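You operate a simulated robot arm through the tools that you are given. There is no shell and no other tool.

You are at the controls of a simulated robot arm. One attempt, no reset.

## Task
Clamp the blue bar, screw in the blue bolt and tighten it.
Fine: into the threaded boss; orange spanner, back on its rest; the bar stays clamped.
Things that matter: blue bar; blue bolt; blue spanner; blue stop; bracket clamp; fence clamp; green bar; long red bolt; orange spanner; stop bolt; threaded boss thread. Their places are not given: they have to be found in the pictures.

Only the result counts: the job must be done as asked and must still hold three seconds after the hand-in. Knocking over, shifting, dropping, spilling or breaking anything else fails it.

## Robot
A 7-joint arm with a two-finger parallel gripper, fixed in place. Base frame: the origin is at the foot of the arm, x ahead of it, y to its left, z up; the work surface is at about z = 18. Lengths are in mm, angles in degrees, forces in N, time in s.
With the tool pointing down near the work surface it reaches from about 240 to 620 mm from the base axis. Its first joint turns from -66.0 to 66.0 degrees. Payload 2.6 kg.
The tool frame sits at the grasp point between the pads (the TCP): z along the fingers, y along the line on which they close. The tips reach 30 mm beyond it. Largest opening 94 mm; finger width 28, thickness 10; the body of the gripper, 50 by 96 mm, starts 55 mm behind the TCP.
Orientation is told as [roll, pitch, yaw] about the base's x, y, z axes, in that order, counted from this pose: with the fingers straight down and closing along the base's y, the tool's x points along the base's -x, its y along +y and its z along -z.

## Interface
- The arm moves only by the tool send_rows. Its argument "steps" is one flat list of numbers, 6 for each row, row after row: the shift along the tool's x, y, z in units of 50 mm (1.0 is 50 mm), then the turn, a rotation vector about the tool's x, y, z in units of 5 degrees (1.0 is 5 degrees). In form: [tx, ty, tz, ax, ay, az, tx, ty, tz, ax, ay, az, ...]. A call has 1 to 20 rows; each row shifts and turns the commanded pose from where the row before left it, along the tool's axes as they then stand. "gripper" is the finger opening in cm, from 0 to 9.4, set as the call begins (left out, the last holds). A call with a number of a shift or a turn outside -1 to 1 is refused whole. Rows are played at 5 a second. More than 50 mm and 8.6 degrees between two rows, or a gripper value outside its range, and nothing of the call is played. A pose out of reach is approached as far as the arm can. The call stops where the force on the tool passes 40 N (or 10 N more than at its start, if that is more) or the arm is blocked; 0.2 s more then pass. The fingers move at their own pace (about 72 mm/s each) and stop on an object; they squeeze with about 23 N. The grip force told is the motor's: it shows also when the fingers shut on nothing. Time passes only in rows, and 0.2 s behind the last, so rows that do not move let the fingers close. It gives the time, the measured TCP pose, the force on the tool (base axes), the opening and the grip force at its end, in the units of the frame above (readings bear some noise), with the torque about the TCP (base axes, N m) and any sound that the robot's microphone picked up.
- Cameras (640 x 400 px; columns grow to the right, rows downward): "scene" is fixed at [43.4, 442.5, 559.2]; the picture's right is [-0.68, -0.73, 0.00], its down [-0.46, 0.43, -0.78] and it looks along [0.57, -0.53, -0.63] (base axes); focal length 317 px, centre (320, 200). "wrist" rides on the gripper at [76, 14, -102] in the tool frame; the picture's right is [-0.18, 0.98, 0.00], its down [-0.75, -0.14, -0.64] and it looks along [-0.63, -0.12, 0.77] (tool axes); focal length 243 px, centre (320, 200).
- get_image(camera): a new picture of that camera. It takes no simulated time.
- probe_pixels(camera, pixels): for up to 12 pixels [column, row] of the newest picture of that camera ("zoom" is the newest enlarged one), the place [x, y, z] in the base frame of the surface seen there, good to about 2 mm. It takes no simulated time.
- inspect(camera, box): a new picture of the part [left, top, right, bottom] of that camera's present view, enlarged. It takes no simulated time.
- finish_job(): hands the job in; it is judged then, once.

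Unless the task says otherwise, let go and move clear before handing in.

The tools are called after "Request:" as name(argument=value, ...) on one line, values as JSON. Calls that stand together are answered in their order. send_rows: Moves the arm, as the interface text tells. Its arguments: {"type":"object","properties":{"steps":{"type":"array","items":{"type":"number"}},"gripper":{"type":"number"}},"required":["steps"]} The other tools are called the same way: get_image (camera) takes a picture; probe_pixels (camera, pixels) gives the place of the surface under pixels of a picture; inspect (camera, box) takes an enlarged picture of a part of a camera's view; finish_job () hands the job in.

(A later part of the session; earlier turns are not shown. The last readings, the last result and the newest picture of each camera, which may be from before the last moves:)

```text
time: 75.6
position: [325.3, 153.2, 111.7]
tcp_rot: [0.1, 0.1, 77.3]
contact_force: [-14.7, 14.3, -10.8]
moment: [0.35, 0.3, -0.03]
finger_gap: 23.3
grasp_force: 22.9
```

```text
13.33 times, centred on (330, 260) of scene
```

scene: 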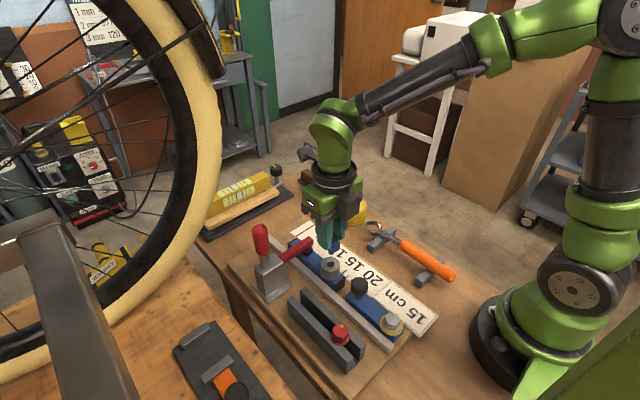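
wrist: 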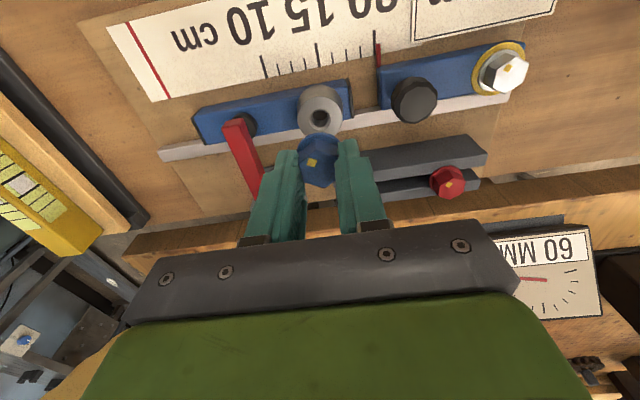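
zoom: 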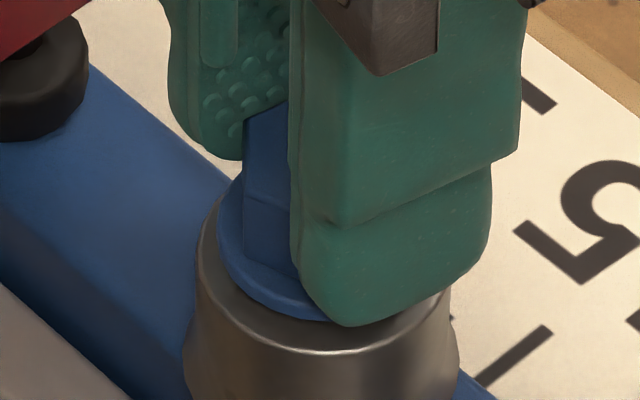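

The side force is (-15,+14) and the bolt pulls down with 11 N. I'll correct by (-0.8,+0.8) mm, feed down a little more, and turn another 40°.

Request:
send_rows(steps=[-0.012, 0.019, 0.007, 0, 0, 0, 0, 0, 0, 0, 0, 0, 0.0006, 0, 0.0016, 0, 0, 1, 0.0006, 0, 0.0016, 0, 0, 1, 0.0006, 0, 0.0016, 0, 0, 1, 0.0006, 0, 0.0016, 0, 0, 1, 0.0006, 0, 0.0016, 0, 0, 1, 0.0006, 0, 0.0016, 0, 0, 1, 0.0006, 0, 0.0016, 0, 0, 1, 0.0006, 0, 0.0016, 0, 0, 1, 0, 0, 0, 0, 0, 0])

Request:
inspect(camera="scene", box=[315, 245, 345, 275])

```text
time: 78.0
position: [326.1, 153.9, 110.4]
tcp_rot: [0.0, 0.1, 37.3]
contact_force: [-20.0, 6.0, 7.7]
moment: [0.19, 0.5, -0.02]
finger_gap: 23.2
grasp_force: 23.1
```

```text
13.33 times, centred on (330, 260) of scene
```

zoom: 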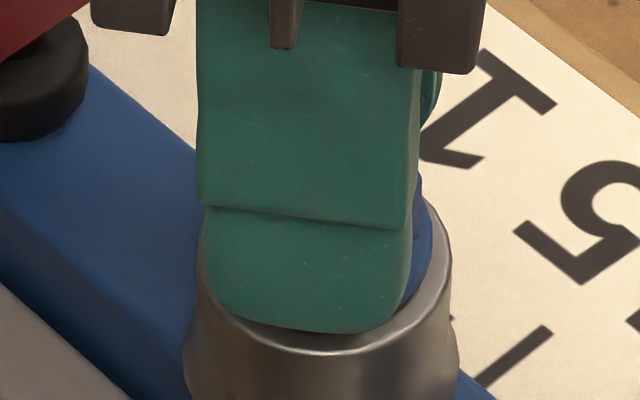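

Fx is -20 N and Fz +8, so there's no pull now. I'll correct the side shift, skip extra feed at first, and turn another 40°.

Request:
send_rows(steps=[0.0133, 0.019, 0, 0, 0, 0, 0, 0, 0, 0, 0, 0, 0.0005, 0.001, 0.001, 0, 0, 1, 0.0005, 0.001, 0.001, 0, 0, 1, 0.0005, 0.001, 0.001, 0, 0, 1, 0.0005, 0.001, 0.001, 0, 0, 1, 0.0005, 0.001, 0.001, 0, 0, 1, 0.0005, 0.001, 0.001, 0, 0, 1, 0.0005, 0.001, 0.001, 0, 0, 1, 0.0005, 0.001, 0.001, 0, 0, 1, 0, 0, 0, 0, 0, 0])

Request:
inspect(camera="scene", box=[315, 245, 345, 275])

```text
time: 80.4
position: [325.5, 152.2, 110.2]
tcp_rot: [-0.1, -0.3, -2.7]
contact_force: [9.3, -8.0, -4.6]
moment: [-0.22, 0.01, 0.0]
finger_gap: 23.3
grasp_force: 23.0
```

```text
13.33 times, centred on (330, 260) of scene
```

zoom: 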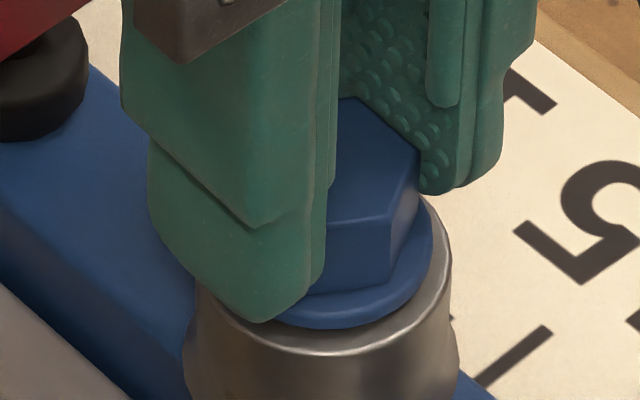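

The flange looks almost seated now: its bottom edge is at v≈328 and the predicted seat is about there. I'll correct and turn further while watching torque.

Request:
send_rows(steps=[-0.0104, -0.0085, 0.002, 0, 0, 0, 0, 0, 0, 0, 0, 0, 0.0004, 0.0005, 0.0012, 0, 0, 1, 0.0004, 0.0005, 0.0012, 0, 0, 1, 0.0004, 0.0005, 0.0012, 0, 0, 1, 0.0004, 0.0005, 0.0012, 0, 0, 1, 0.0004, 0.0005, 0.0012, 0, 0, 1, 0.0004, 0.0005, 0.0012, 0, 0, 1, 0, 0, 0, 0, 0, 0])

Request:
inspect(camera="scene", box=[315, 245, 345, 275])

```text
time: 82.4
position: [326.4, 153.0, 109.2]
tcp_rot: [0.0, -0.1, -32.7]
contact_force: [-6.8, -11.5, 13.0]
moment: [-0.51, -0.01, 0.02]
finger_gap: 23.6
grasp_force: 22.7
```

```text
13.33 times, centred on (330, 260) of scene
```

zoom: 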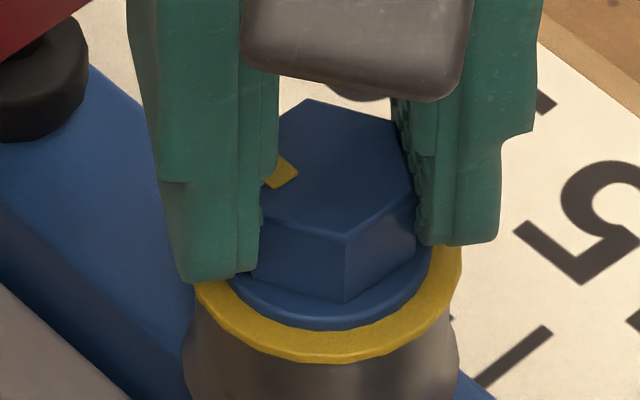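

A yellow ring has appeared around the boss top, like the one at the stop bolt. The bolt is seated finger-tight, so I'll let go, rise straight up and check.

Request:
send_rows(steps=[0, 0, 0, 0, 0, 0, 0, 0, 0, 0, 0, 0], gripper=4.0)

Request:
send_rows(steps=[0, 0, -0.1, 0, 0, 0, 0, 0, -0.2, 0, 0, 0, 0, 0, -0.3, 0, 0, 0, 0, 0, -0.4, 0, 0, 0, 0, 0, -0.4, 0, 0, 0, 0, 0, -0.4, 0, 0, 0, 0, 0, 0, 0, 0, 0])

Request:
inspect(camera="scene", box=[315, 245, 345, 275])

Request:
inspect(camera="wrist", box=[240, 60, 400, 180])

Request:
get_image(camera="scene")

```text
time: 83.0
position: [325.1, 152.2, 107.9]
tcp_rot: [0.1, -0.2, -32.6]
contact_force: [0.2, 0.1, -0.3]
moment: [0.0, 0.02, 0.0]
finger_gap: 39.9
grasp_force: 0.1
```

```text
time: 84.6
position: [323.8, 153.3, 201.6]
tcp_rot: [0.1, -0.1, -32.6]
contact_force: [0.1, -0.6, -0.1]
moment: [0.0, 0.01, -0.01]
finger_gap: 39.8
grasp_force: 0.0
```

```text
13.33 times, centred on (330, 260) of scene
```

zoom: 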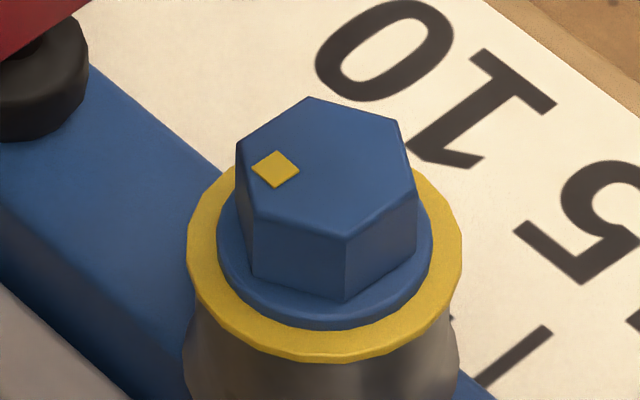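

```text
3.33 times, centred on (320, 120) of wrist
```

zoom: 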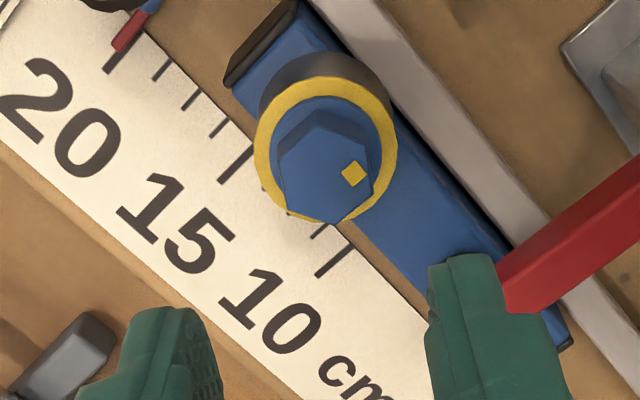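

```text
taken
```

scene: 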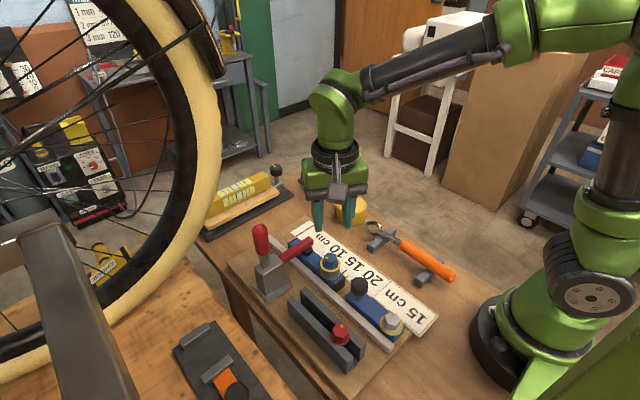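

The bolt is seated with the yellow ring all round. Now for the spanner: I'll turn the hand back to yaw 0, move over it, and inspect it closely.

Request:
send_rows(steps=[0, 0, 0, 0, 0, -1, 0, 0, 0, 0, 0, -1, 0, 0, 0, 0, 0, -1, 0, 0, 0, 0, 0, -1, 0, 0, 0, 0, 0, -1, 0, 0, 0, 0, 0, -1, 0, 0, 0, 0, 0, -0.53, 0.2, -0.55, 0, 0, 0, 0, 0.2, -0.55, 0, 0, 0, 0, 0.2, -0.55, 0, 0, 0, 0, 0.2, -0.55, 0, 0, 0, 0, 0.2, -0.55, 0, 0, 0, 0, 0.2, -0.6, 0, 0, 0, 0, 0, 0, 0, 0, 0, 0], gripper=5.0)

Request:
get_image(camera="wrist")

Request:
get_image(camera="scene")

```text
time: 87.6
position: [266.2, -13.5, 197.1]
tcp_rot: [0.0, -0.1, 0.1]
contact_force: [0.5, -1.4, 0.3]
moment: [-0.01, 0.0, -0.03]
finger_gap: 50.0
grasp_force: 0.1
```

```text
taken
```

wrist: 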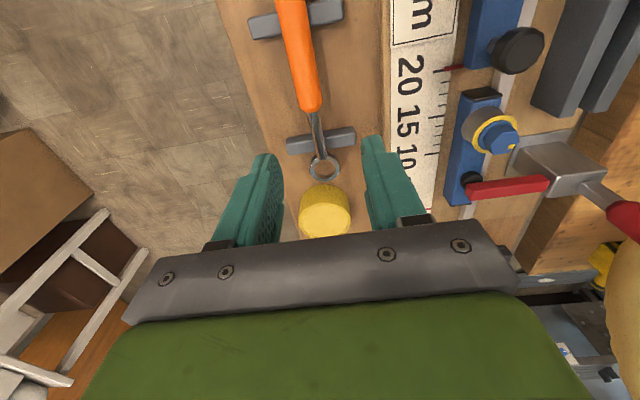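

```text
taken
```

scene: 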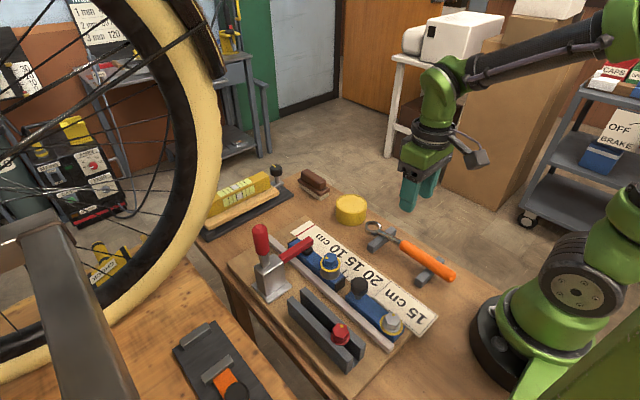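

The spanner lies along x in front of me: handle (300,60), ring (323,165). I'll zoom in and probe its geometry.

Request:
inspect(camera="wrist", box=[235, 0, 385, 200])

Request:
inspect(camera="wrist", box=[270, 110, 370, 190])

Request:
probe_pixels(camera="wrist", pixels=[[290, 10], [294, 30], [299, 50], [303, 70], [308, 90], [311, 105], [314, 118], [318, 135], [320, 150], [263, 25], [325, 12], [318, 139]])

Request:
inspect(camera="scene", box=[355, 210, 465, 290])

Request:
probe_pixels(camera="zoom", pixels=[[65, 70], [130, 70], [97, 95], [97, 45], [150, 95], [200, 125], [250, 150], [300, 190], [370, 235], [440, 275], [500, 310], [110, 160]])

```text
2.00 times, centred on (310, 100) of wrist
```

zoom: 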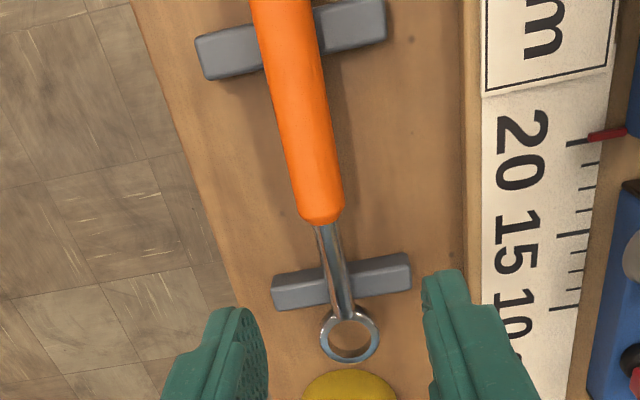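

```text
5.00 times, centred on (320, 150) of wrist
```

zoom: 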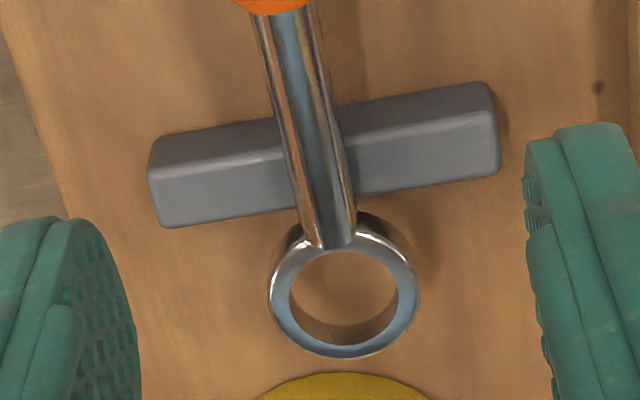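

```text
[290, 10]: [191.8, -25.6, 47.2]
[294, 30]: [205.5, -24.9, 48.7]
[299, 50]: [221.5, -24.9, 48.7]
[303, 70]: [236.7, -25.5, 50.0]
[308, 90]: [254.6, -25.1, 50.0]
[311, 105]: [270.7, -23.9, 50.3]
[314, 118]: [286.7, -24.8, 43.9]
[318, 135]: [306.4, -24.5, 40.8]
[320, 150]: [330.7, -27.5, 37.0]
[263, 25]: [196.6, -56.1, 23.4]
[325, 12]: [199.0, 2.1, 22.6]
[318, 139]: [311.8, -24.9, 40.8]
```

```text
5.00 times, centred on (410, 250) of scene
```

zoom: 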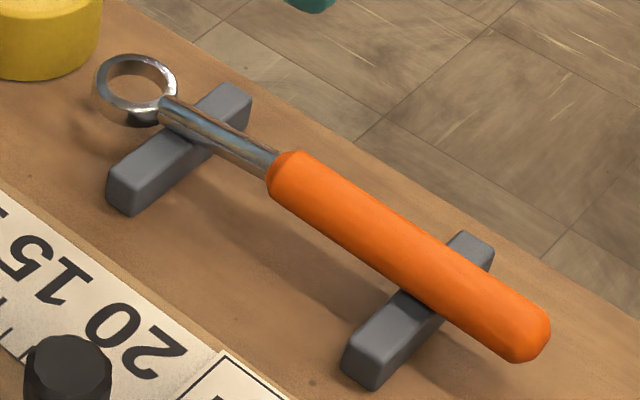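

```text
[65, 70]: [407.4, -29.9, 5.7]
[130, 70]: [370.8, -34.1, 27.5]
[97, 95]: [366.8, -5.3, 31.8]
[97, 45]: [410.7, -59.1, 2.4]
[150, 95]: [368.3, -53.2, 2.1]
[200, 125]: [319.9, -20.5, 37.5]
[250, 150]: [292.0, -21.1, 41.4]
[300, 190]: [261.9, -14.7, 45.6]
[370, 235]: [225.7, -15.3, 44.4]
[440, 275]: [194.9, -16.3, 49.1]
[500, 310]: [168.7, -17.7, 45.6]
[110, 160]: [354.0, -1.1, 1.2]
```

The handle's centre line is at y≈-25 with its top at z≈50, and the ring is near x≈350. I'll zoom in on the ring to measure its inner and outer size.

Request:
inspect(camera="wrist", box=[302, 148, 348, 184])

Request:
probe_pixels(camera="zoom", pixels=[[190, 200], [445, 190], [200, 260], [440, 250], [260, 310], [330, 330], [400, 305], [215, 130], [420, 120], [320, 90], [300, 40], [320, 200]])

Request:
inspect(camera="scene", box=[360, 215, 400, 245])

Request:
probe_pixels(camera="zoom", pixels=[[130, 120], [150, 90], [250, 70], [320, 130], [290, 200], [200, 220], [150, 180], [130, 150], [340, 200], [400, 220], [320, 240], [220, 150]])

```text
11.11 times, centred on (325, 166) of wrist
```

zoom: 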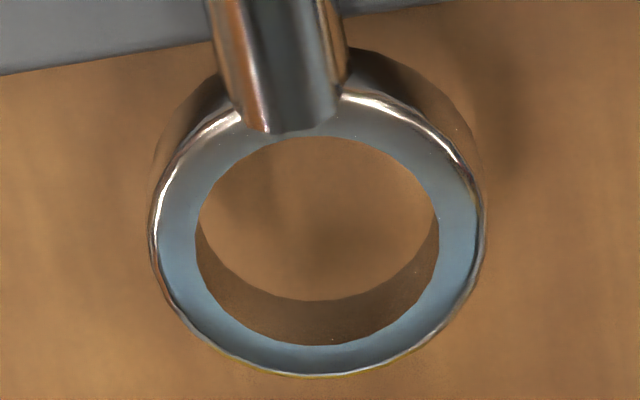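

```text
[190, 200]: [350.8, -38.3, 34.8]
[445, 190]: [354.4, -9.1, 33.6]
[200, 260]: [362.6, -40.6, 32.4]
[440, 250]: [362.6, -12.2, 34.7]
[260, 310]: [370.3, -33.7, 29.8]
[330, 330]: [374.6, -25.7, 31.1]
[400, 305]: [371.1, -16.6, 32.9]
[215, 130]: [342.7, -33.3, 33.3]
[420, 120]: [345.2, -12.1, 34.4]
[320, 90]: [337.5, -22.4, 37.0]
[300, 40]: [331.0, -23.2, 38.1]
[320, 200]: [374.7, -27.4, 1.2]
```

```text
13.33 times, centred on (380, 230) of scene
```

zoom: 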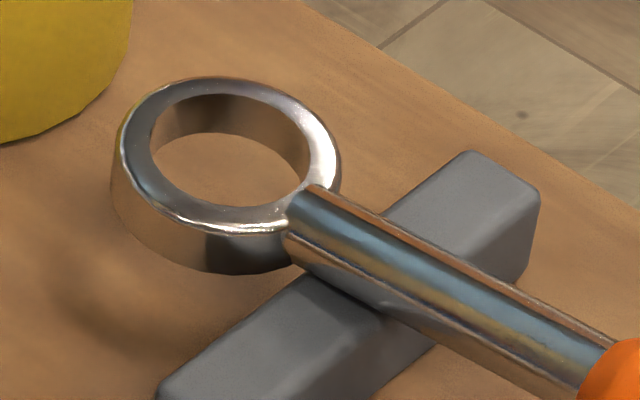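

```text
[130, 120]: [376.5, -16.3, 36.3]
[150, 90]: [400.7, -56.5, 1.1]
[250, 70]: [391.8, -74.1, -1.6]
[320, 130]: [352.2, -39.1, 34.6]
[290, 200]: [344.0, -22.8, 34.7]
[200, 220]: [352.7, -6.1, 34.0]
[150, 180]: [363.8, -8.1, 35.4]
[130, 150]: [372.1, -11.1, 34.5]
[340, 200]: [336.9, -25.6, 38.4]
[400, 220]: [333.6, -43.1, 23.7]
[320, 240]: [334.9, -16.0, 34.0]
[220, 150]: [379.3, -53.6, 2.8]
```

The ring is about 28 mm inside, so the 27 mm hex fits closely. Ring centre is near (359,-24), top z 34, and the handle is about 25 mm thick with its centre at z≈38. I'm moving above the handle at x≈255 and descending partway.

Request:
send_rows(steps=[0.11, -0.108, 0, 0, 0, 0, 0.11, -0.108, 0, 0, 0, 0, 0, 0, 0.4, 0, 0, 0, 0, 0, 0.4, 0, 0, 0, 0, 0, 0.4, 0, 0, 0, 0, 0, 0.4, 0, 0, 0, 0, 0, 0.4, 0, 0, 0, 0, 0, 0, 0, 0, 0], gripper=5.5)

Request:
get_image(camera="wrist")

Request:
inspect(camera="scene", box=[355, 190, 465, 290])

```text
time: 89.4
position: [253.0, -23.9, 96.2]
tcp_rot: [-0.1, -0.1, -0.1]
contact_force: [0.7, -0.4, 0.0]
moment: [-0.02, -0.02, 0.03]
finger_gap: 54.9
grasp_force: 0.1
```

```text
taken
```

wrist: 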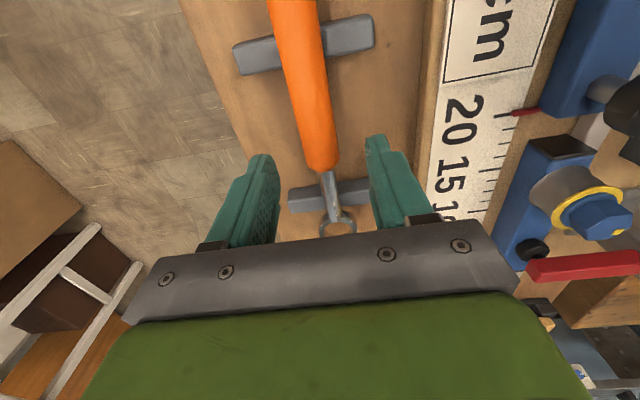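

```text
4.00 times, centred on (410, 240) of scene
```

zoom: 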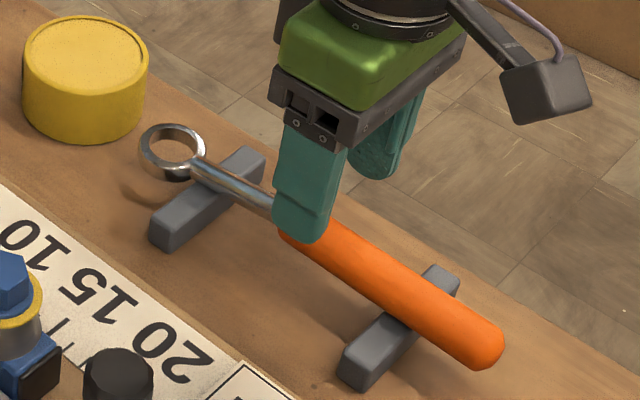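

The handle lies centred between the fingers. I'm descending to z≈42 and closing.

Request:
send_rows(steps=[0, 0, 0.3, 0, 0, 0, 0, 0, 0.3, 0, 0, 0, 0, 0, 0.3, 0, 0, 0, 0, 0, 0.18, 0, 0, 0, 0, 0, 0, 0, 0, 0])

Request:
inspect(camera="scene", box=[355, 190, 465, 290])

Request:
inspect(camera="wrist", box=[200, 0, 440, 240])

```text
time: 90.6
position: [255.4, -23.3, 44.8]
tcp_rot: [-0.1, -0.1, 0.0]
contact_force: [0.4, 0.5, -0.3]
moment: [0.01, 0.05, 0.01]
finger_gap: 55.1
grasp_force: 0.0
```

```text
4.00 times, centred on (410, 240) of scene
```

zoom: 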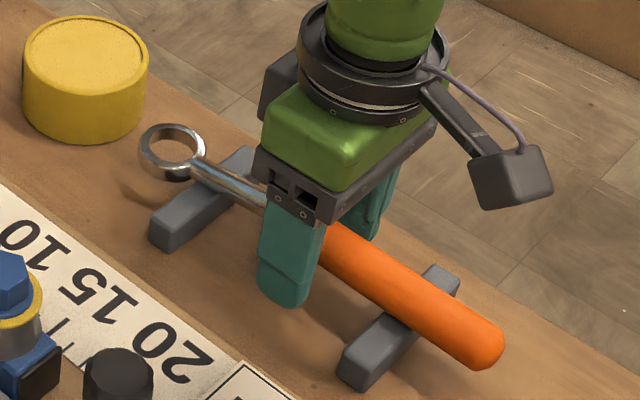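

```text
1.67 times, centred on (320, 120) of wrist
```

zoom: 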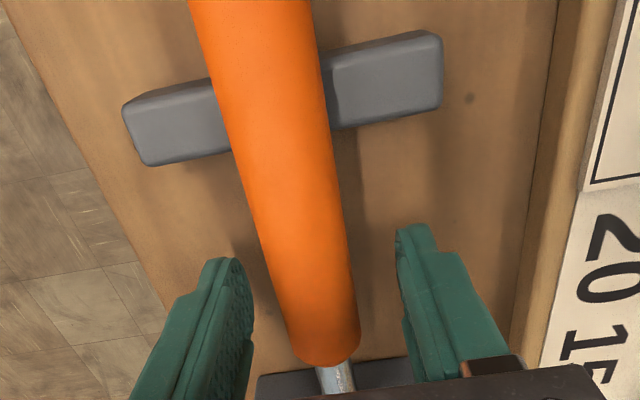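

There's room to grip further back for a longer lever. I'll shift to x≈245, which is still in reach, and close on the handle.

Request:
send_rows(steps=[0.1, -0.01, 0, 0, 0, 0, 0.1, 0, 0.03, 0, 0, 0, 0, 0, 0, 0, 0, 0])

Request:
send_rows(steps=[0, 0, 0, 0, 0, 0, 0, 0, 0, 0, 0, 0, 0, 0, 0, 0, 0, 0, 0, 0, 0, 0, 0, 0], gripper=0)

Request:
inspect(camera="wrist", box=[200, 0, 440, 240])

```text
time: 91.4
position: [244.7, -26.2, 42.9]
tcp_rot: [0.0, 0.0, 0.1]
contact_force: [1.1, 0.1, -0.7]
moment: [0.02, 0.0, 0.02]
finger_gap: 55.2
grasp_force: 0.1
```

```text
time: 92.4
position: [244.6, -25.2, 44.3]
tcp_rot: [0.0, -0.1, 0.1]
contact_force: [-1.3, 0.2, 3.6]
moment: [0.0, -0.03, -0.02]
finger_gap: 29.0
grasp_force: 22.6
```

```text
1.67 times, centred on (320, 120) of wrist
```

zoom: 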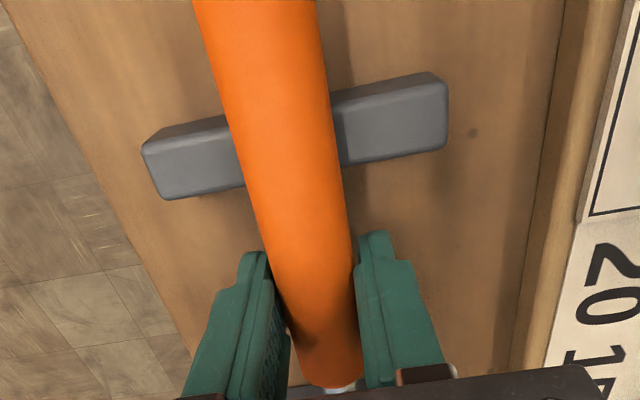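

The handle is gripped at 29 mm. I'm lifting the spanner slowly and checking that it stays level.

Request:
send_rows(steps=[0, 0, -0.04, 0, 0, 0, 0, 0, -0.06, 0, 0, 0, 0, 0, -0.08, 0, 0, 0, 0, 0, -0.08, 0, 0, 0, 0, 0, -0.08, 0, 0, 0, 0, 0, -0.08, 0, 0, 0, 0, 0, -0.08, 0, 0, 0, 0, 0, -0.06, 0, 0, 0, 0, 0, -0.04, 0, 0, 0, 0, 0, 0, 0, 0, 0])

Request:
inspect(camera="scene", box=[355, 190, 465, 290])

Request:
inspect(camera="wrist", box=[200, 0, 440, 240])

```text
time: 94.6
position: [244.7, -25.8, 74.2]
tcp_rot: [0.0, 0.0, -0.1]
contact_force: [0.1, 0.5, -1.7]
moment: [0.01, 0.01, 0.03]
finger_gap: 25.9
grasp_force: 22.5
```

```text
4.00 times, centred on (410, 240) of scene
```

zoom: 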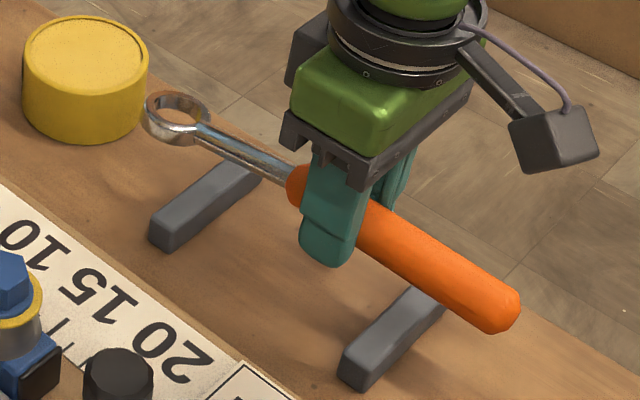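

```text
1.67 times, centred on (320, 120) of wrist
```

zoom: 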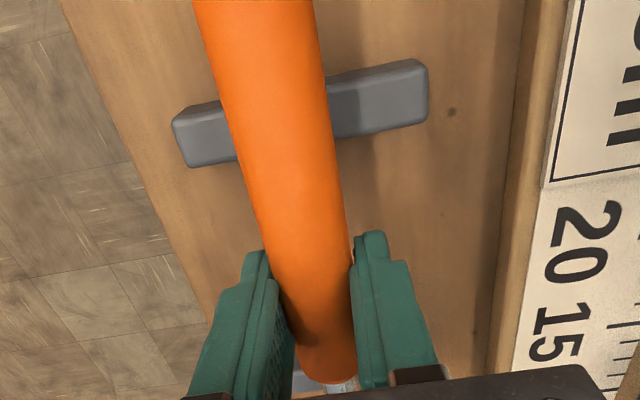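

The gap went from 29.0 to 25.9 during the lift, so the handle may have settled in the grip. I'll wait a moment and probe whether it's level and stable.

Request:
send_rows(steps=[0, 0, 0, 0, 0, 0, 0, 0, 0, 0, 0, 0, 0, 0, 0, 0, 0, 0])

Request:
inspect(camera="scene", box=[355, 190, 465, 290])

Request:
probe_pixels(camera="zoom", pixels=[[152, 110], [205, 120], [177, 142], [170, 95], [240, 145], [280, 170], [300, 180], [400, 230], [450, 265], [500, 300], [160, 130], [200, 100]])

Request:
get_image(camera="wrist")

Request:
probe_pixels(camera="wrist", pixels=[[290, 10], [298, 40], [305, 80], [312, 120], [318, 160], [323, 190]])

```text
time: 95.4
position: [244.3, -25.4, 74.3]
tcp_rot: [0.0, 0.0, 0.1]
contact_force: [0.7, 0.1, -2.6]
moment: [0.0, -0.04, 0.03]
finger_gap: 24.6
grasp_force: 23.5
```

```text
4.00 times, centred on (410, 240) of scene
```

zoom: 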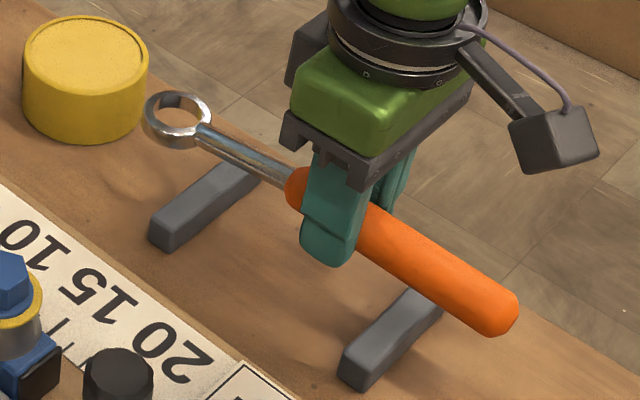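

```text
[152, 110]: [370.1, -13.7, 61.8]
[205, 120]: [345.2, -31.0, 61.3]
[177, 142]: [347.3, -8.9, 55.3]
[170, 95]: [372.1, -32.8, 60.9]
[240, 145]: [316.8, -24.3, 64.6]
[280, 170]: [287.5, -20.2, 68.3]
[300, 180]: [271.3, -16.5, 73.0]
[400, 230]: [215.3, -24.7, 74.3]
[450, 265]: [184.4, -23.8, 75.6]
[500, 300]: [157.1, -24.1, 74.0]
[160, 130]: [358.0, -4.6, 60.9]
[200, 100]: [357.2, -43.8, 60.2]
```

```text
taken
```

wrist: 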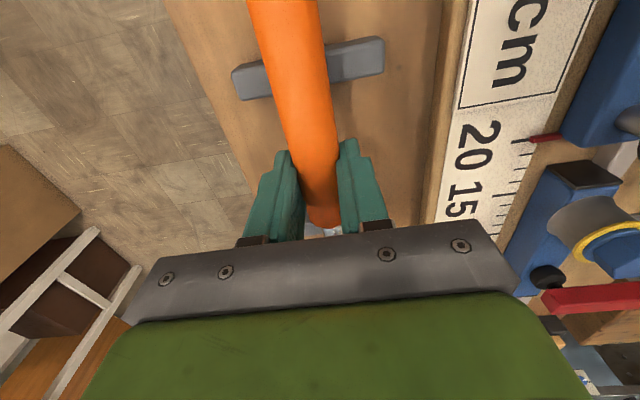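

```text
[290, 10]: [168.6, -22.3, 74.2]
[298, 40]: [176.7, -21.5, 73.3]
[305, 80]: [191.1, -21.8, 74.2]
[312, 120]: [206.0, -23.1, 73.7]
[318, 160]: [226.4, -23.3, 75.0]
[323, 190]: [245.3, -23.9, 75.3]
```

The handle is creeping down through the grip: its top is now at TCP level and the gap is down to 24.6. I'll set it straight back onto its rest right away and regrip deeper.

Request:
send_rows(steps=[0, 0, 0.16, 0, 0, 0, 0, 0, 0.16, 0, 0, 0, 0, 0, 0.12, 0, 0, 0])

Request:
inspect(camera="scene", box=[355, 190, 465, 290])

```text
time: 96.2
position: [243.3, -25.4, 51.1]
tcp_rot: [0.0, -0.2, 0.0]
contact_force: [-0.1, 0.6, -2.5]
moment: [-0.04, -0.02, -0.01]
finger_gap: 24.5
grasp_force: 23.4
```

```text
4.00 times, centred on (410, 240) of scene
```

zoom: 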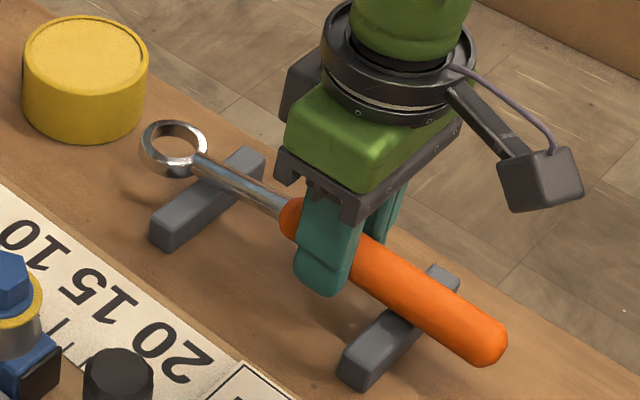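

The gap is now steady at 24.5 with the spanner just above its rests; the force shows its 2.5 N weight. I'll lower the last few mm until it's carried by the rests.

Request:
send_rows(steps=[0, 0, 0.02, 0, 0, 0, 0, 0, 0.02, 0, 0, 0])

Request:
inspect(camera="scene", box=[355, 190, 465, 290])

```text
time: 96.8
position: [242.5, -25.8, 49.2]
tcp_rot: [-0.1, -0.1, 0.0]
contact_force: [-0.5, -0.6, -1.8]
moment: [0.05, -0.03, 0.02]
finger_gap: 24.8
grasp_force: 23.2
```

```text
4.00 times, centred on (410, 240) of scene
```

zoom: 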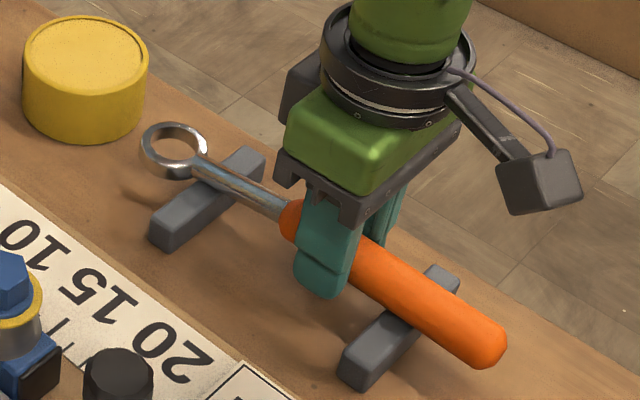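

The grip has stabilised at 24.6, and the spanner is within a millimetre of its rests. I'll lower a touch more, open, drop so the handle sits at pad centre (z≈37), and regrip.

Request:
send_rows(steps=[0, 0, 0.02, 0, 0, 0, 0, 0, 0.01, 0, 0, 0])

Request:
send_rows(steps=[0, 0, 0, 0, 0, 0, 0, 0, 0, 0, 0, 0], gripper=5.0)

Request:
inspect(camera="scene", box=[355, 190, 465, 290])

Request:
get_image(camera="wrist")

```text
time: 97.4
position: [244.2, -25.2, 48.4]
tcp_rot: [-0.1, -0.1, 0.0]
contact_force: [-1.4, 0.9, 4.3]
moment: [-0.01, -0.56, 0.03]
finger_gap: 24.8
grasp_force: 22.5
```

```text
time: 98.0
position: [243.9, -24.7, 48.6]
tcp_rot: [0.0, -0.2, 0.0]
contact_force: [0.4, 0.8, -0.8]
moment: [-0.03, 0.02, 0.02]
finger_gap: 50.2
grasp_force: 0.1
```

```text
4.00 times, centred on (410, 240) of scene
```

zoom: 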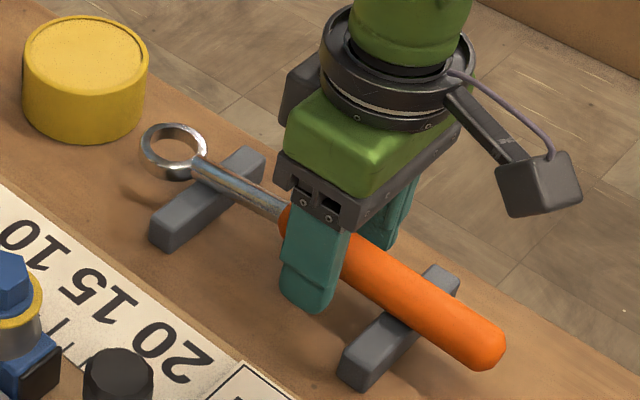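

```text
taken
```

wrist: 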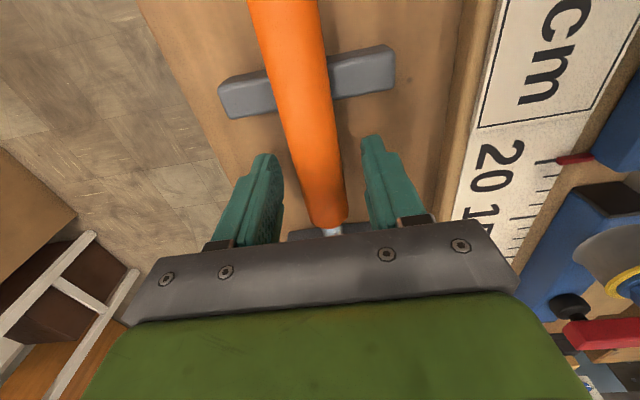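

The spanner is back on its rests, within a mm or two of where it was. I'm dropping 11 mm so the handle sits at pad centre, then closing.

Request:
send_rows(steps=[0, -0.01, 0.1, 0, 0, 0, 0, 0, 0.08, 0, 0, 0, 0, 0, 0.05, 0, 0, 0, 0, 0, 0, 0, 0, 0])

Request:
send_rows(steps=[0, 0, 0, 0, 0, 0, 0, 0, 0, 0, 0, 0, 0, 0, 0, 0, 0, 0, 0, 0, 0, 0, 0, 0], gripper=0)

Request:
send_rows(steps=[0, 0, -0.02, 0, 0, 0, 0, 0, -0.04, 0, 0, 0, 0, 0, -0.06, 0, 0, 0, 0, 0, -0.06, 0, 0, 0, 0, 0, -0.04, 0, 0, 0, 0, 0, 0, 0, 0, 0])

Request:
send_rows(steps=[0, 0, 0, 0, 0, 0, 0, 0, 0, 0, 0, 0])

Request:
inspect(camera="scene", box=[355, 190, 465, 290])

```text
time: 99.0
position: [241.9, -24.8, 36.2]
tcp_rot: [0.0, 0.0, 0.0]
contact_force: [0.3, -0.3, -0.5]
moment: [0.03, 0.0, 0.01]
finger_gap: 50.0
grasp_force: 0.1
```

```text
time: 100.0
position: [243.6, -26.2, 34.7]
tcp_rot: [0.0, -0.1, 0.0]
contact_force: [-0.2, 0.2, 0.5]
moment: [-0.04, 0.0, -0.01]
finger_gap: 29.0
grasp_force: 22.2
```

```text
time: 101.4
position: [242.6, -26.2, 48.2]
tcp_rot: [0.1, -0.1, 0.0]
contact_force: [0.0, 0.5, -2.3]
moment: [-0.02, -0.02, 0.04]
finger_gap: 29.0
grasp_force: 22.9
```

```text
time: 102.0
position: [242.7, -26.5, 47.0]
tcp_rot: [0.0, -0.1, 0.1]
contact_force: [-0.1, 0.0, -2.3]
moment: [0.0, 0.02, 0.0]
finger_gap: 29.3
grasp_force: 22.6
```

```text
4.00 times, centred on (410, 240) of scene
```

zoom: 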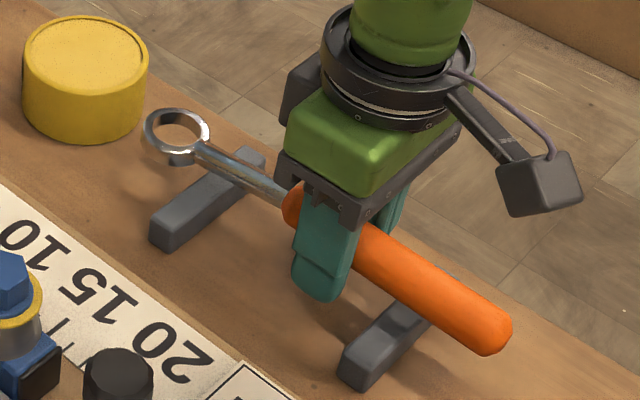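

The grip now holds steady at 29.0 mm with only the spanner's 2.3 N weight. The pickup pose was about (242.8,-25.9,36.2) at yaw 0, and I'll keep that for the return. I'm lifting further to clear everything.

Request:
send_rows(steps=[0, 0, -0.08, 0, 0, 0, 0, 0, -0.14, 0, 0, 0, 0, 0, -0.16, 0, 0, 0, 0, 0, -0.16, 0, 0, 0, 0, 0, -0.16, 0, 0, 0, 0, 0, -0.16, 0, 0, 0, 0, 0, -0.16, 0, 0, 0, 0, 0, -0.16, 0, 0, 0, 0, 0, -0.16, 0, 0, 0, 0, 0, -0.14, 0, 0, 0, 0, 0, -0.08, 0, 0, 0, 0, 0, 0, 0, 0, 0])

Request:
inspect(camera="scene", box=[345, 160, 475, 270])

Request:
probe_pixels(camera="zoom", pixels=[[190, 145], [235, 155], [215, 140], [210, 175], [260, 190], [290, 205], [420, 285], [460, 310], [490, 330], [175, 155]])

```text
time: 104.6
position: [243.6, -25.8, 125.7]
tcp_rot: [0.0, -0.1, -0.1]
contact_force: [-0.1, 0.5, -2.3]
moment: [-0.02, -0.02, 0.0]
finger_gap: 29.5
grasp_force: 23.0
```

```text
3.64 times, centred on (410, 215) of scene
```

zoom: 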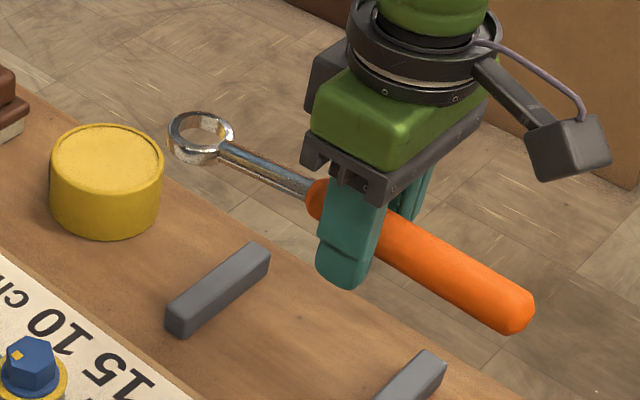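

```text
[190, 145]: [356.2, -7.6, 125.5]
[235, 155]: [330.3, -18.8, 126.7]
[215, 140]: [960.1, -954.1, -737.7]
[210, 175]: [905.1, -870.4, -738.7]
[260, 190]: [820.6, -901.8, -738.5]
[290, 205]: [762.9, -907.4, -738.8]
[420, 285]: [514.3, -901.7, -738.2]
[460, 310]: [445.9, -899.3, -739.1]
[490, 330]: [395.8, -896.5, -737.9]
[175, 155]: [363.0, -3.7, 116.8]
```

The spanner is held level and high. I'll probe the ring and handle again to learn the ring's position relative to the hand.

Request:
inspect(camera="scene", box=[370, 180, 410, 210])

Request:
probe_pixels(camera="scene", pixels=[[430, 230], [440, 240], [450, 245], [420, 222]])

Request:
get_image(camera="scene")

```text
13.33 times, centred on (390, 195) of scene
```

zoom: 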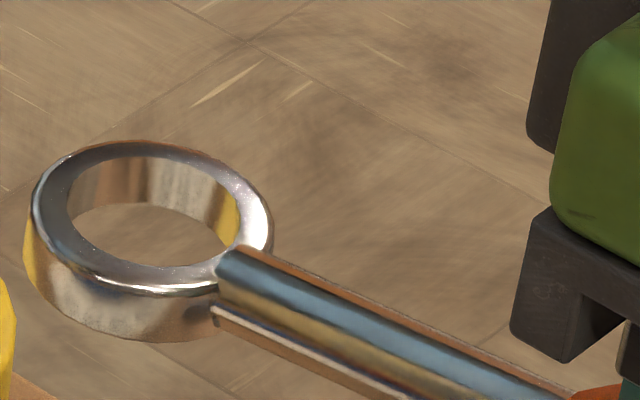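

```text
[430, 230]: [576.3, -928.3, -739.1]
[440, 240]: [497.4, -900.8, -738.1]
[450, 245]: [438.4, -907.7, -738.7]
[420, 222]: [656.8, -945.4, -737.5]
```

```text
taken
```

scene: 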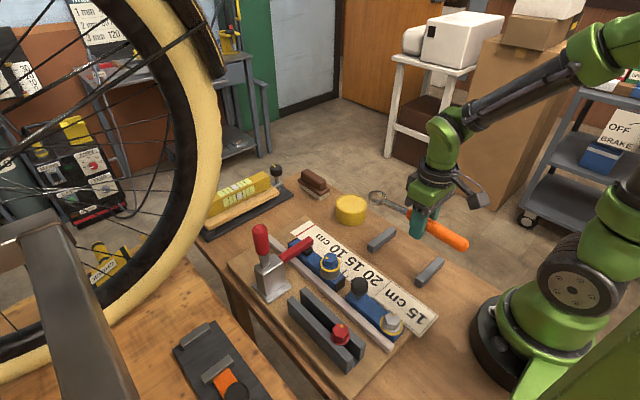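

Request:
inspect(camera="scene", box=[370, 180, 410, 210])

Request:
probe_pixels(camera="zoom", pixels=[[50, 215], [255, 222], [150, 148], [145, 279], [80, 165], [222, 170], [80, 258], [225, 258], [300, 270], [400, 320], [480, 360], [100, 150]])

Request:
probe_pixels(camera="scene", pixels=[[430, 222], [440, 232], [450, 237], [460, 243], [405, 210], [375, 195], [378, 190], [384, 203]])

```text
13.33 times, centred on (390, 195) of scene
```

zoom: 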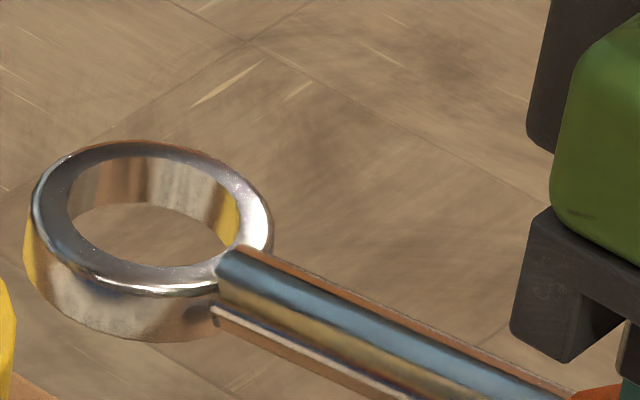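

```text
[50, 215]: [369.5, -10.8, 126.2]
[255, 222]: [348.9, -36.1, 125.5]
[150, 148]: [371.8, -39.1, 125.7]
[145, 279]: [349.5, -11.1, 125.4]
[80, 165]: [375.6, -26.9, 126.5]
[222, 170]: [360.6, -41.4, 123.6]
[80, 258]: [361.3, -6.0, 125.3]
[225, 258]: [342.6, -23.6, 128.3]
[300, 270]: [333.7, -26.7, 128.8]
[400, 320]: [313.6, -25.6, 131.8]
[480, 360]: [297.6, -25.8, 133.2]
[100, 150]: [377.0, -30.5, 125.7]
```

```text
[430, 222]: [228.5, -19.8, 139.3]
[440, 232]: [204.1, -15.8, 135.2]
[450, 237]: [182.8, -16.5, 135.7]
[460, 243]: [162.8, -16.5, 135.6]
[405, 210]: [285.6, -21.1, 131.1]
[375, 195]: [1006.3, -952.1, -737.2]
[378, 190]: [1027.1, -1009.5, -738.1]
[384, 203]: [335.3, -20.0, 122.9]
```

The ring centre sits about 116 mm ahead of the TCP and 1 mm to +y, level, with its top near TCP height. I'm carrying the spanner toward the boss at this safe height.

Request:
send_rows(steps=[-0.1, 0.034, 0, 0, 0, 0, -0.16, 0.054, 0, 0, 0, 0, -0.2, 0.068, 0, 0, 0, 0, -0.2, 0.068, 0, 0, 0, 0, -0.2, 0.068, 0, 0, 0, 0, -0.2, 0.068, 0, 0, 0, 0, -0.2, 0.068, 0, 0, 0, 0, -0.2, 0.068, 0, 0, 0, 0, -0.2, 0.068, 0, 0, 0, 0, -0.2, 0.068, 0, 0, 0, 0, -0.2, 0.068, 0, 0, 0, 0, -0.2, 0.068, 0, 0, 0, 0, -0.2, 0.068, 0, 0, 0, 0, -0.16, 0.054, 0, 0, 0, 0, -0.08, 0.028, 0, 0, 0, 0, 0, 0, 0, 0, 0, 0])

Request:
send_rows(steps=[0, 0, 0, 0, 0, -0.3, 0, 0, 0, 0, 0, -0.6, 0, 0, 0, 0, 0, -1, 0, 0, 0, 0, 0, -1, 0, 0, 0, 0, 0, -1, 0, 0, 0, 0, 0, -1, 0, 0, 0, 0, 0, -1, 0, 0, 0, 0, 0, -1, 0, 0, 0, 0, 0, -1, 0, 0, 0, 0, 0, -1, 0, 0, 0, 0, 0, -1, 0, 0, 0, 0, 0, -0.6, 0, 0, 0, 0, 0, -0.3])

Request:
get_image(camera="scene")

```text
time: 108.0
position: [379.1, 20.1, 125.4]
tcp_rot: [0.0, -0.1, 0.1]
contact_force: [-0.5, 0.9, -2.0]
moment: [0.03, -0.05, -0.02]
finger_gap: 29.1
grasp_force: 23.1
```

```text
time: 110.8
position: [379.4, 20.1, 125.4]
tcp_rot: [0.0, 0.1, 54.0]
contact_force: [0.5, 0.6, -2.1]
moment: [0.01, 0.01, 0.01]
finger_gap: 29.3
grasp_force: 22.4
```

```text
taken
```

scene: 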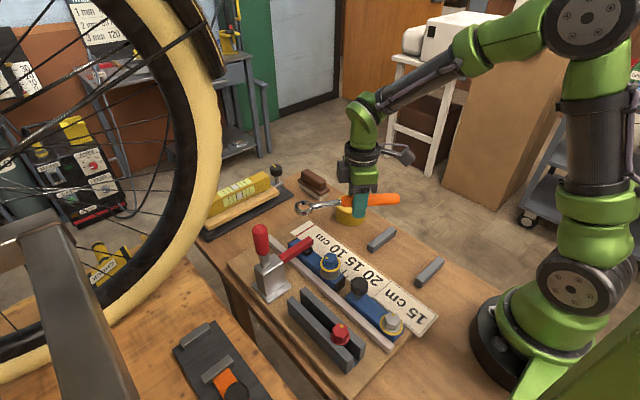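

Yaw is 54 with the spanner steady, gap 29.3. I'll continue rotating to about 117, so the ring ends up near the boss.

Request:
send_rows(steps=[0, 0, 0, 0, 0, -0.3, 0, 0, 0, 0, 0, -0.6, 0, 0, 0, 0, 0, -1, 0, 0, 0, 0, 0, -1, 0, 0, 0, 0, 0, -1, 0, 0, 0, 0, 0, -1, 0, 0, 0, 0, 0, -1, 0, 0, 0, 0, 0, -1, 0, 0, 0, 0, 0, -1, 0, 0, 0, 0, 0, -1, 0, 0, 0, 0, 0, -1, 0, 0, 0, 0, 0, -1, 0, 0, 0, 0, 0, -0.96, 0, 0, 0, 0, 0, -0.5, 0, 0, 0, 0, 0, -0.3, 0, 0, 0, 0, 0, 0])

Request:
inspect(camera="scene", box=[290, 180, 410, 290])

```text
time: 114.2
position: [379.1, 20.4, 125.8]
tcp_rot: [-0.1, 0.0, 117.4]
contact_force: [-0.4, 0.6, -1.4]
moment: [0.03, -0.01, 0.03]
finger_gap: 29.4
grasp_force: 22.7
```

```text
3.64 times, centred on (350, 235) of scene
```

zoom: 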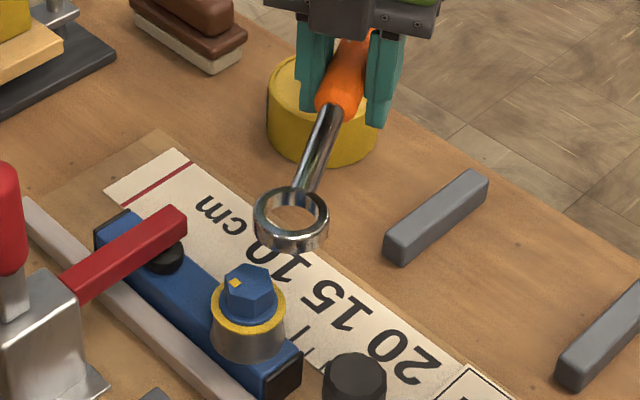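

The ring hangs near the boss: ring at (293,222) and bolt at (248,295) in the zoom. I'll measure both with the same camera to get the exact displacement.

Request:
inspect(camera="scene", box=[315, 215, 355, 245])

Request:
probe_pixels(camera="zoom", pixels=[[150, 190], [380, 190], [260, 120], [265, 265], [180, 130], [350, 250], [345, 130], [185, 250]])

Request:
inspect(camera="scene", box=[315, 245, 345, 275])

Request:
probe_pixels(camera="zoom", pixels=[[326, 168], [300, 120], [370, 140], [390, 180], [340, 215], [280, 200], [250, 155], [320, 140], [350, 180], [290, 170]])

```text
13.33 times, centred on (335, 230) of scene
```

zoom: 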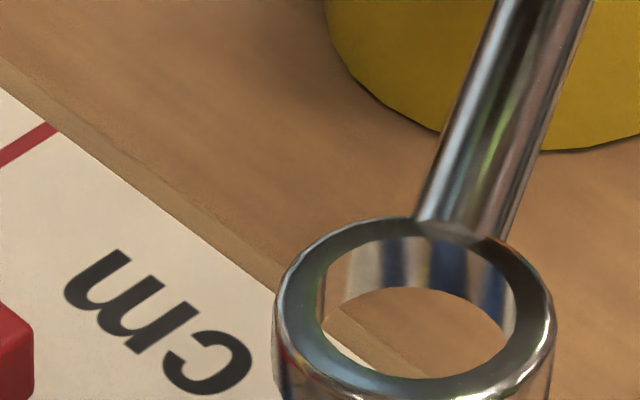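

```text
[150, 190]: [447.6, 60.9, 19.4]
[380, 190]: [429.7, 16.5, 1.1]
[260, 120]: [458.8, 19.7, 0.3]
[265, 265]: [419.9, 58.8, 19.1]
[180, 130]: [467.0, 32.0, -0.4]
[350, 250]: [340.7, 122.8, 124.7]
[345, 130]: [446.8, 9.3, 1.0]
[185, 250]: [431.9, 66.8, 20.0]
```

```text
13.33 times, centred on (330, 260) of scene
```

zoom: 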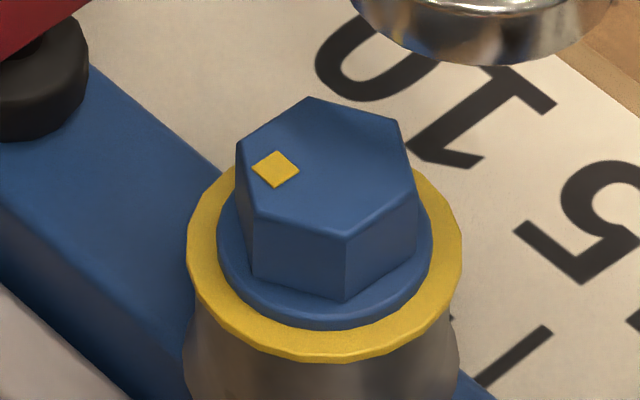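

```text
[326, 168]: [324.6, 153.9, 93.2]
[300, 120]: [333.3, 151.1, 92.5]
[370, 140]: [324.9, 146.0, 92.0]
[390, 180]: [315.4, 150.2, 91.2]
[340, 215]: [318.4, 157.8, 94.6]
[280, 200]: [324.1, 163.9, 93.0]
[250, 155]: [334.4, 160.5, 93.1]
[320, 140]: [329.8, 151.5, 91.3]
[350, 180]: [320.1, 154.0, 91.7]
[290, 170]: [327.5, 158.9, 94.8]
```

Request:
inspect(camera="scene", box=[325, 225, 365, 255])

Request:
probe_pixels(camera="zoom", pixels=[[160, 180], [408, 180], [284, 95], [284, 255], [195, 130], [373, 232], [373, 115], [195, 235], [170, 205], [400, 150]])

```text
13.33 times, centred on (345, 240) of scene
```

zoom: 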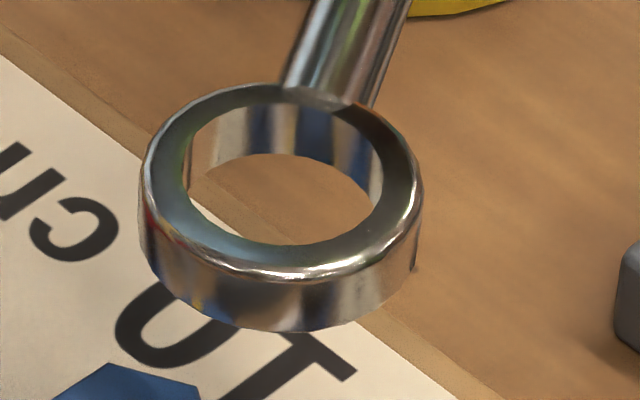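

```text
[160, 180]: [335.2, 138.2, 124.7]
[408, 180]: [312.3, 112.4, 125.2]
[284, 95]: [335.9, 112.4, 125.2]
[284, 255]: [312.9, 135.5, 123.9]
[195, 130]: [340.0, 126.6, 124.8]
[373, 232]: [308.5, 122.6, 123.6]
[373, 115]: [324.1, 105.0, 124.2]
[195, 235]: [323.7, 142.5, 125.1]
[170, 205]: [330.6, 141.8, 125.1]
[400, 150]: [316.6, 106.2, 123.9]
```

Ring centre is (324.1,124.4) and the bolt (324.6,153.9), so I need (+0.5,+29.5) mm. I'm moving that and lowering to a few mm above the hex.

Request:
send_rows(steps=[-0.06, -0.032, 0, 0, 0, 0, -0.1, -0.054, 0, 0, 0, 0, -0.12, -0.065, 0, 0, 0, 0, -0.12, -0.065, 0, 0, 0, 0, -0.08, -0.043, 0, 0, 0, 0, -0.04, -0.021, 0, 0, 0, 0, 0, 0, 0.06, 0, 0, 0, 0, 0, 0.08, 0, 0, 0, 0, 0, 0.06, 0, 0, 0, 0, 0, 0.04, 0, 0, 0, 0, 0, 0, 0, 0, 0])

Request:
inspect(camera="scene", box=[310, 235, 350, 275])

```text
time: 116.6
position: [379.5, 50.2, 112.6]
tcp_rot: [0.0, 0.1, 117.3]
contact_force: [0.1, -0.4, -2.6]
moment: [0.02, 0.01, 0.03]
finger_gap: 29.1
grasp_force: 23.2
```

```text
10.00 times, centred on (330, 255) of scene
```

zoom: 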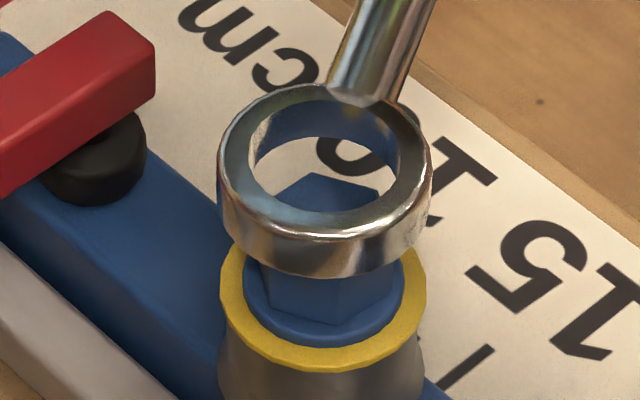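

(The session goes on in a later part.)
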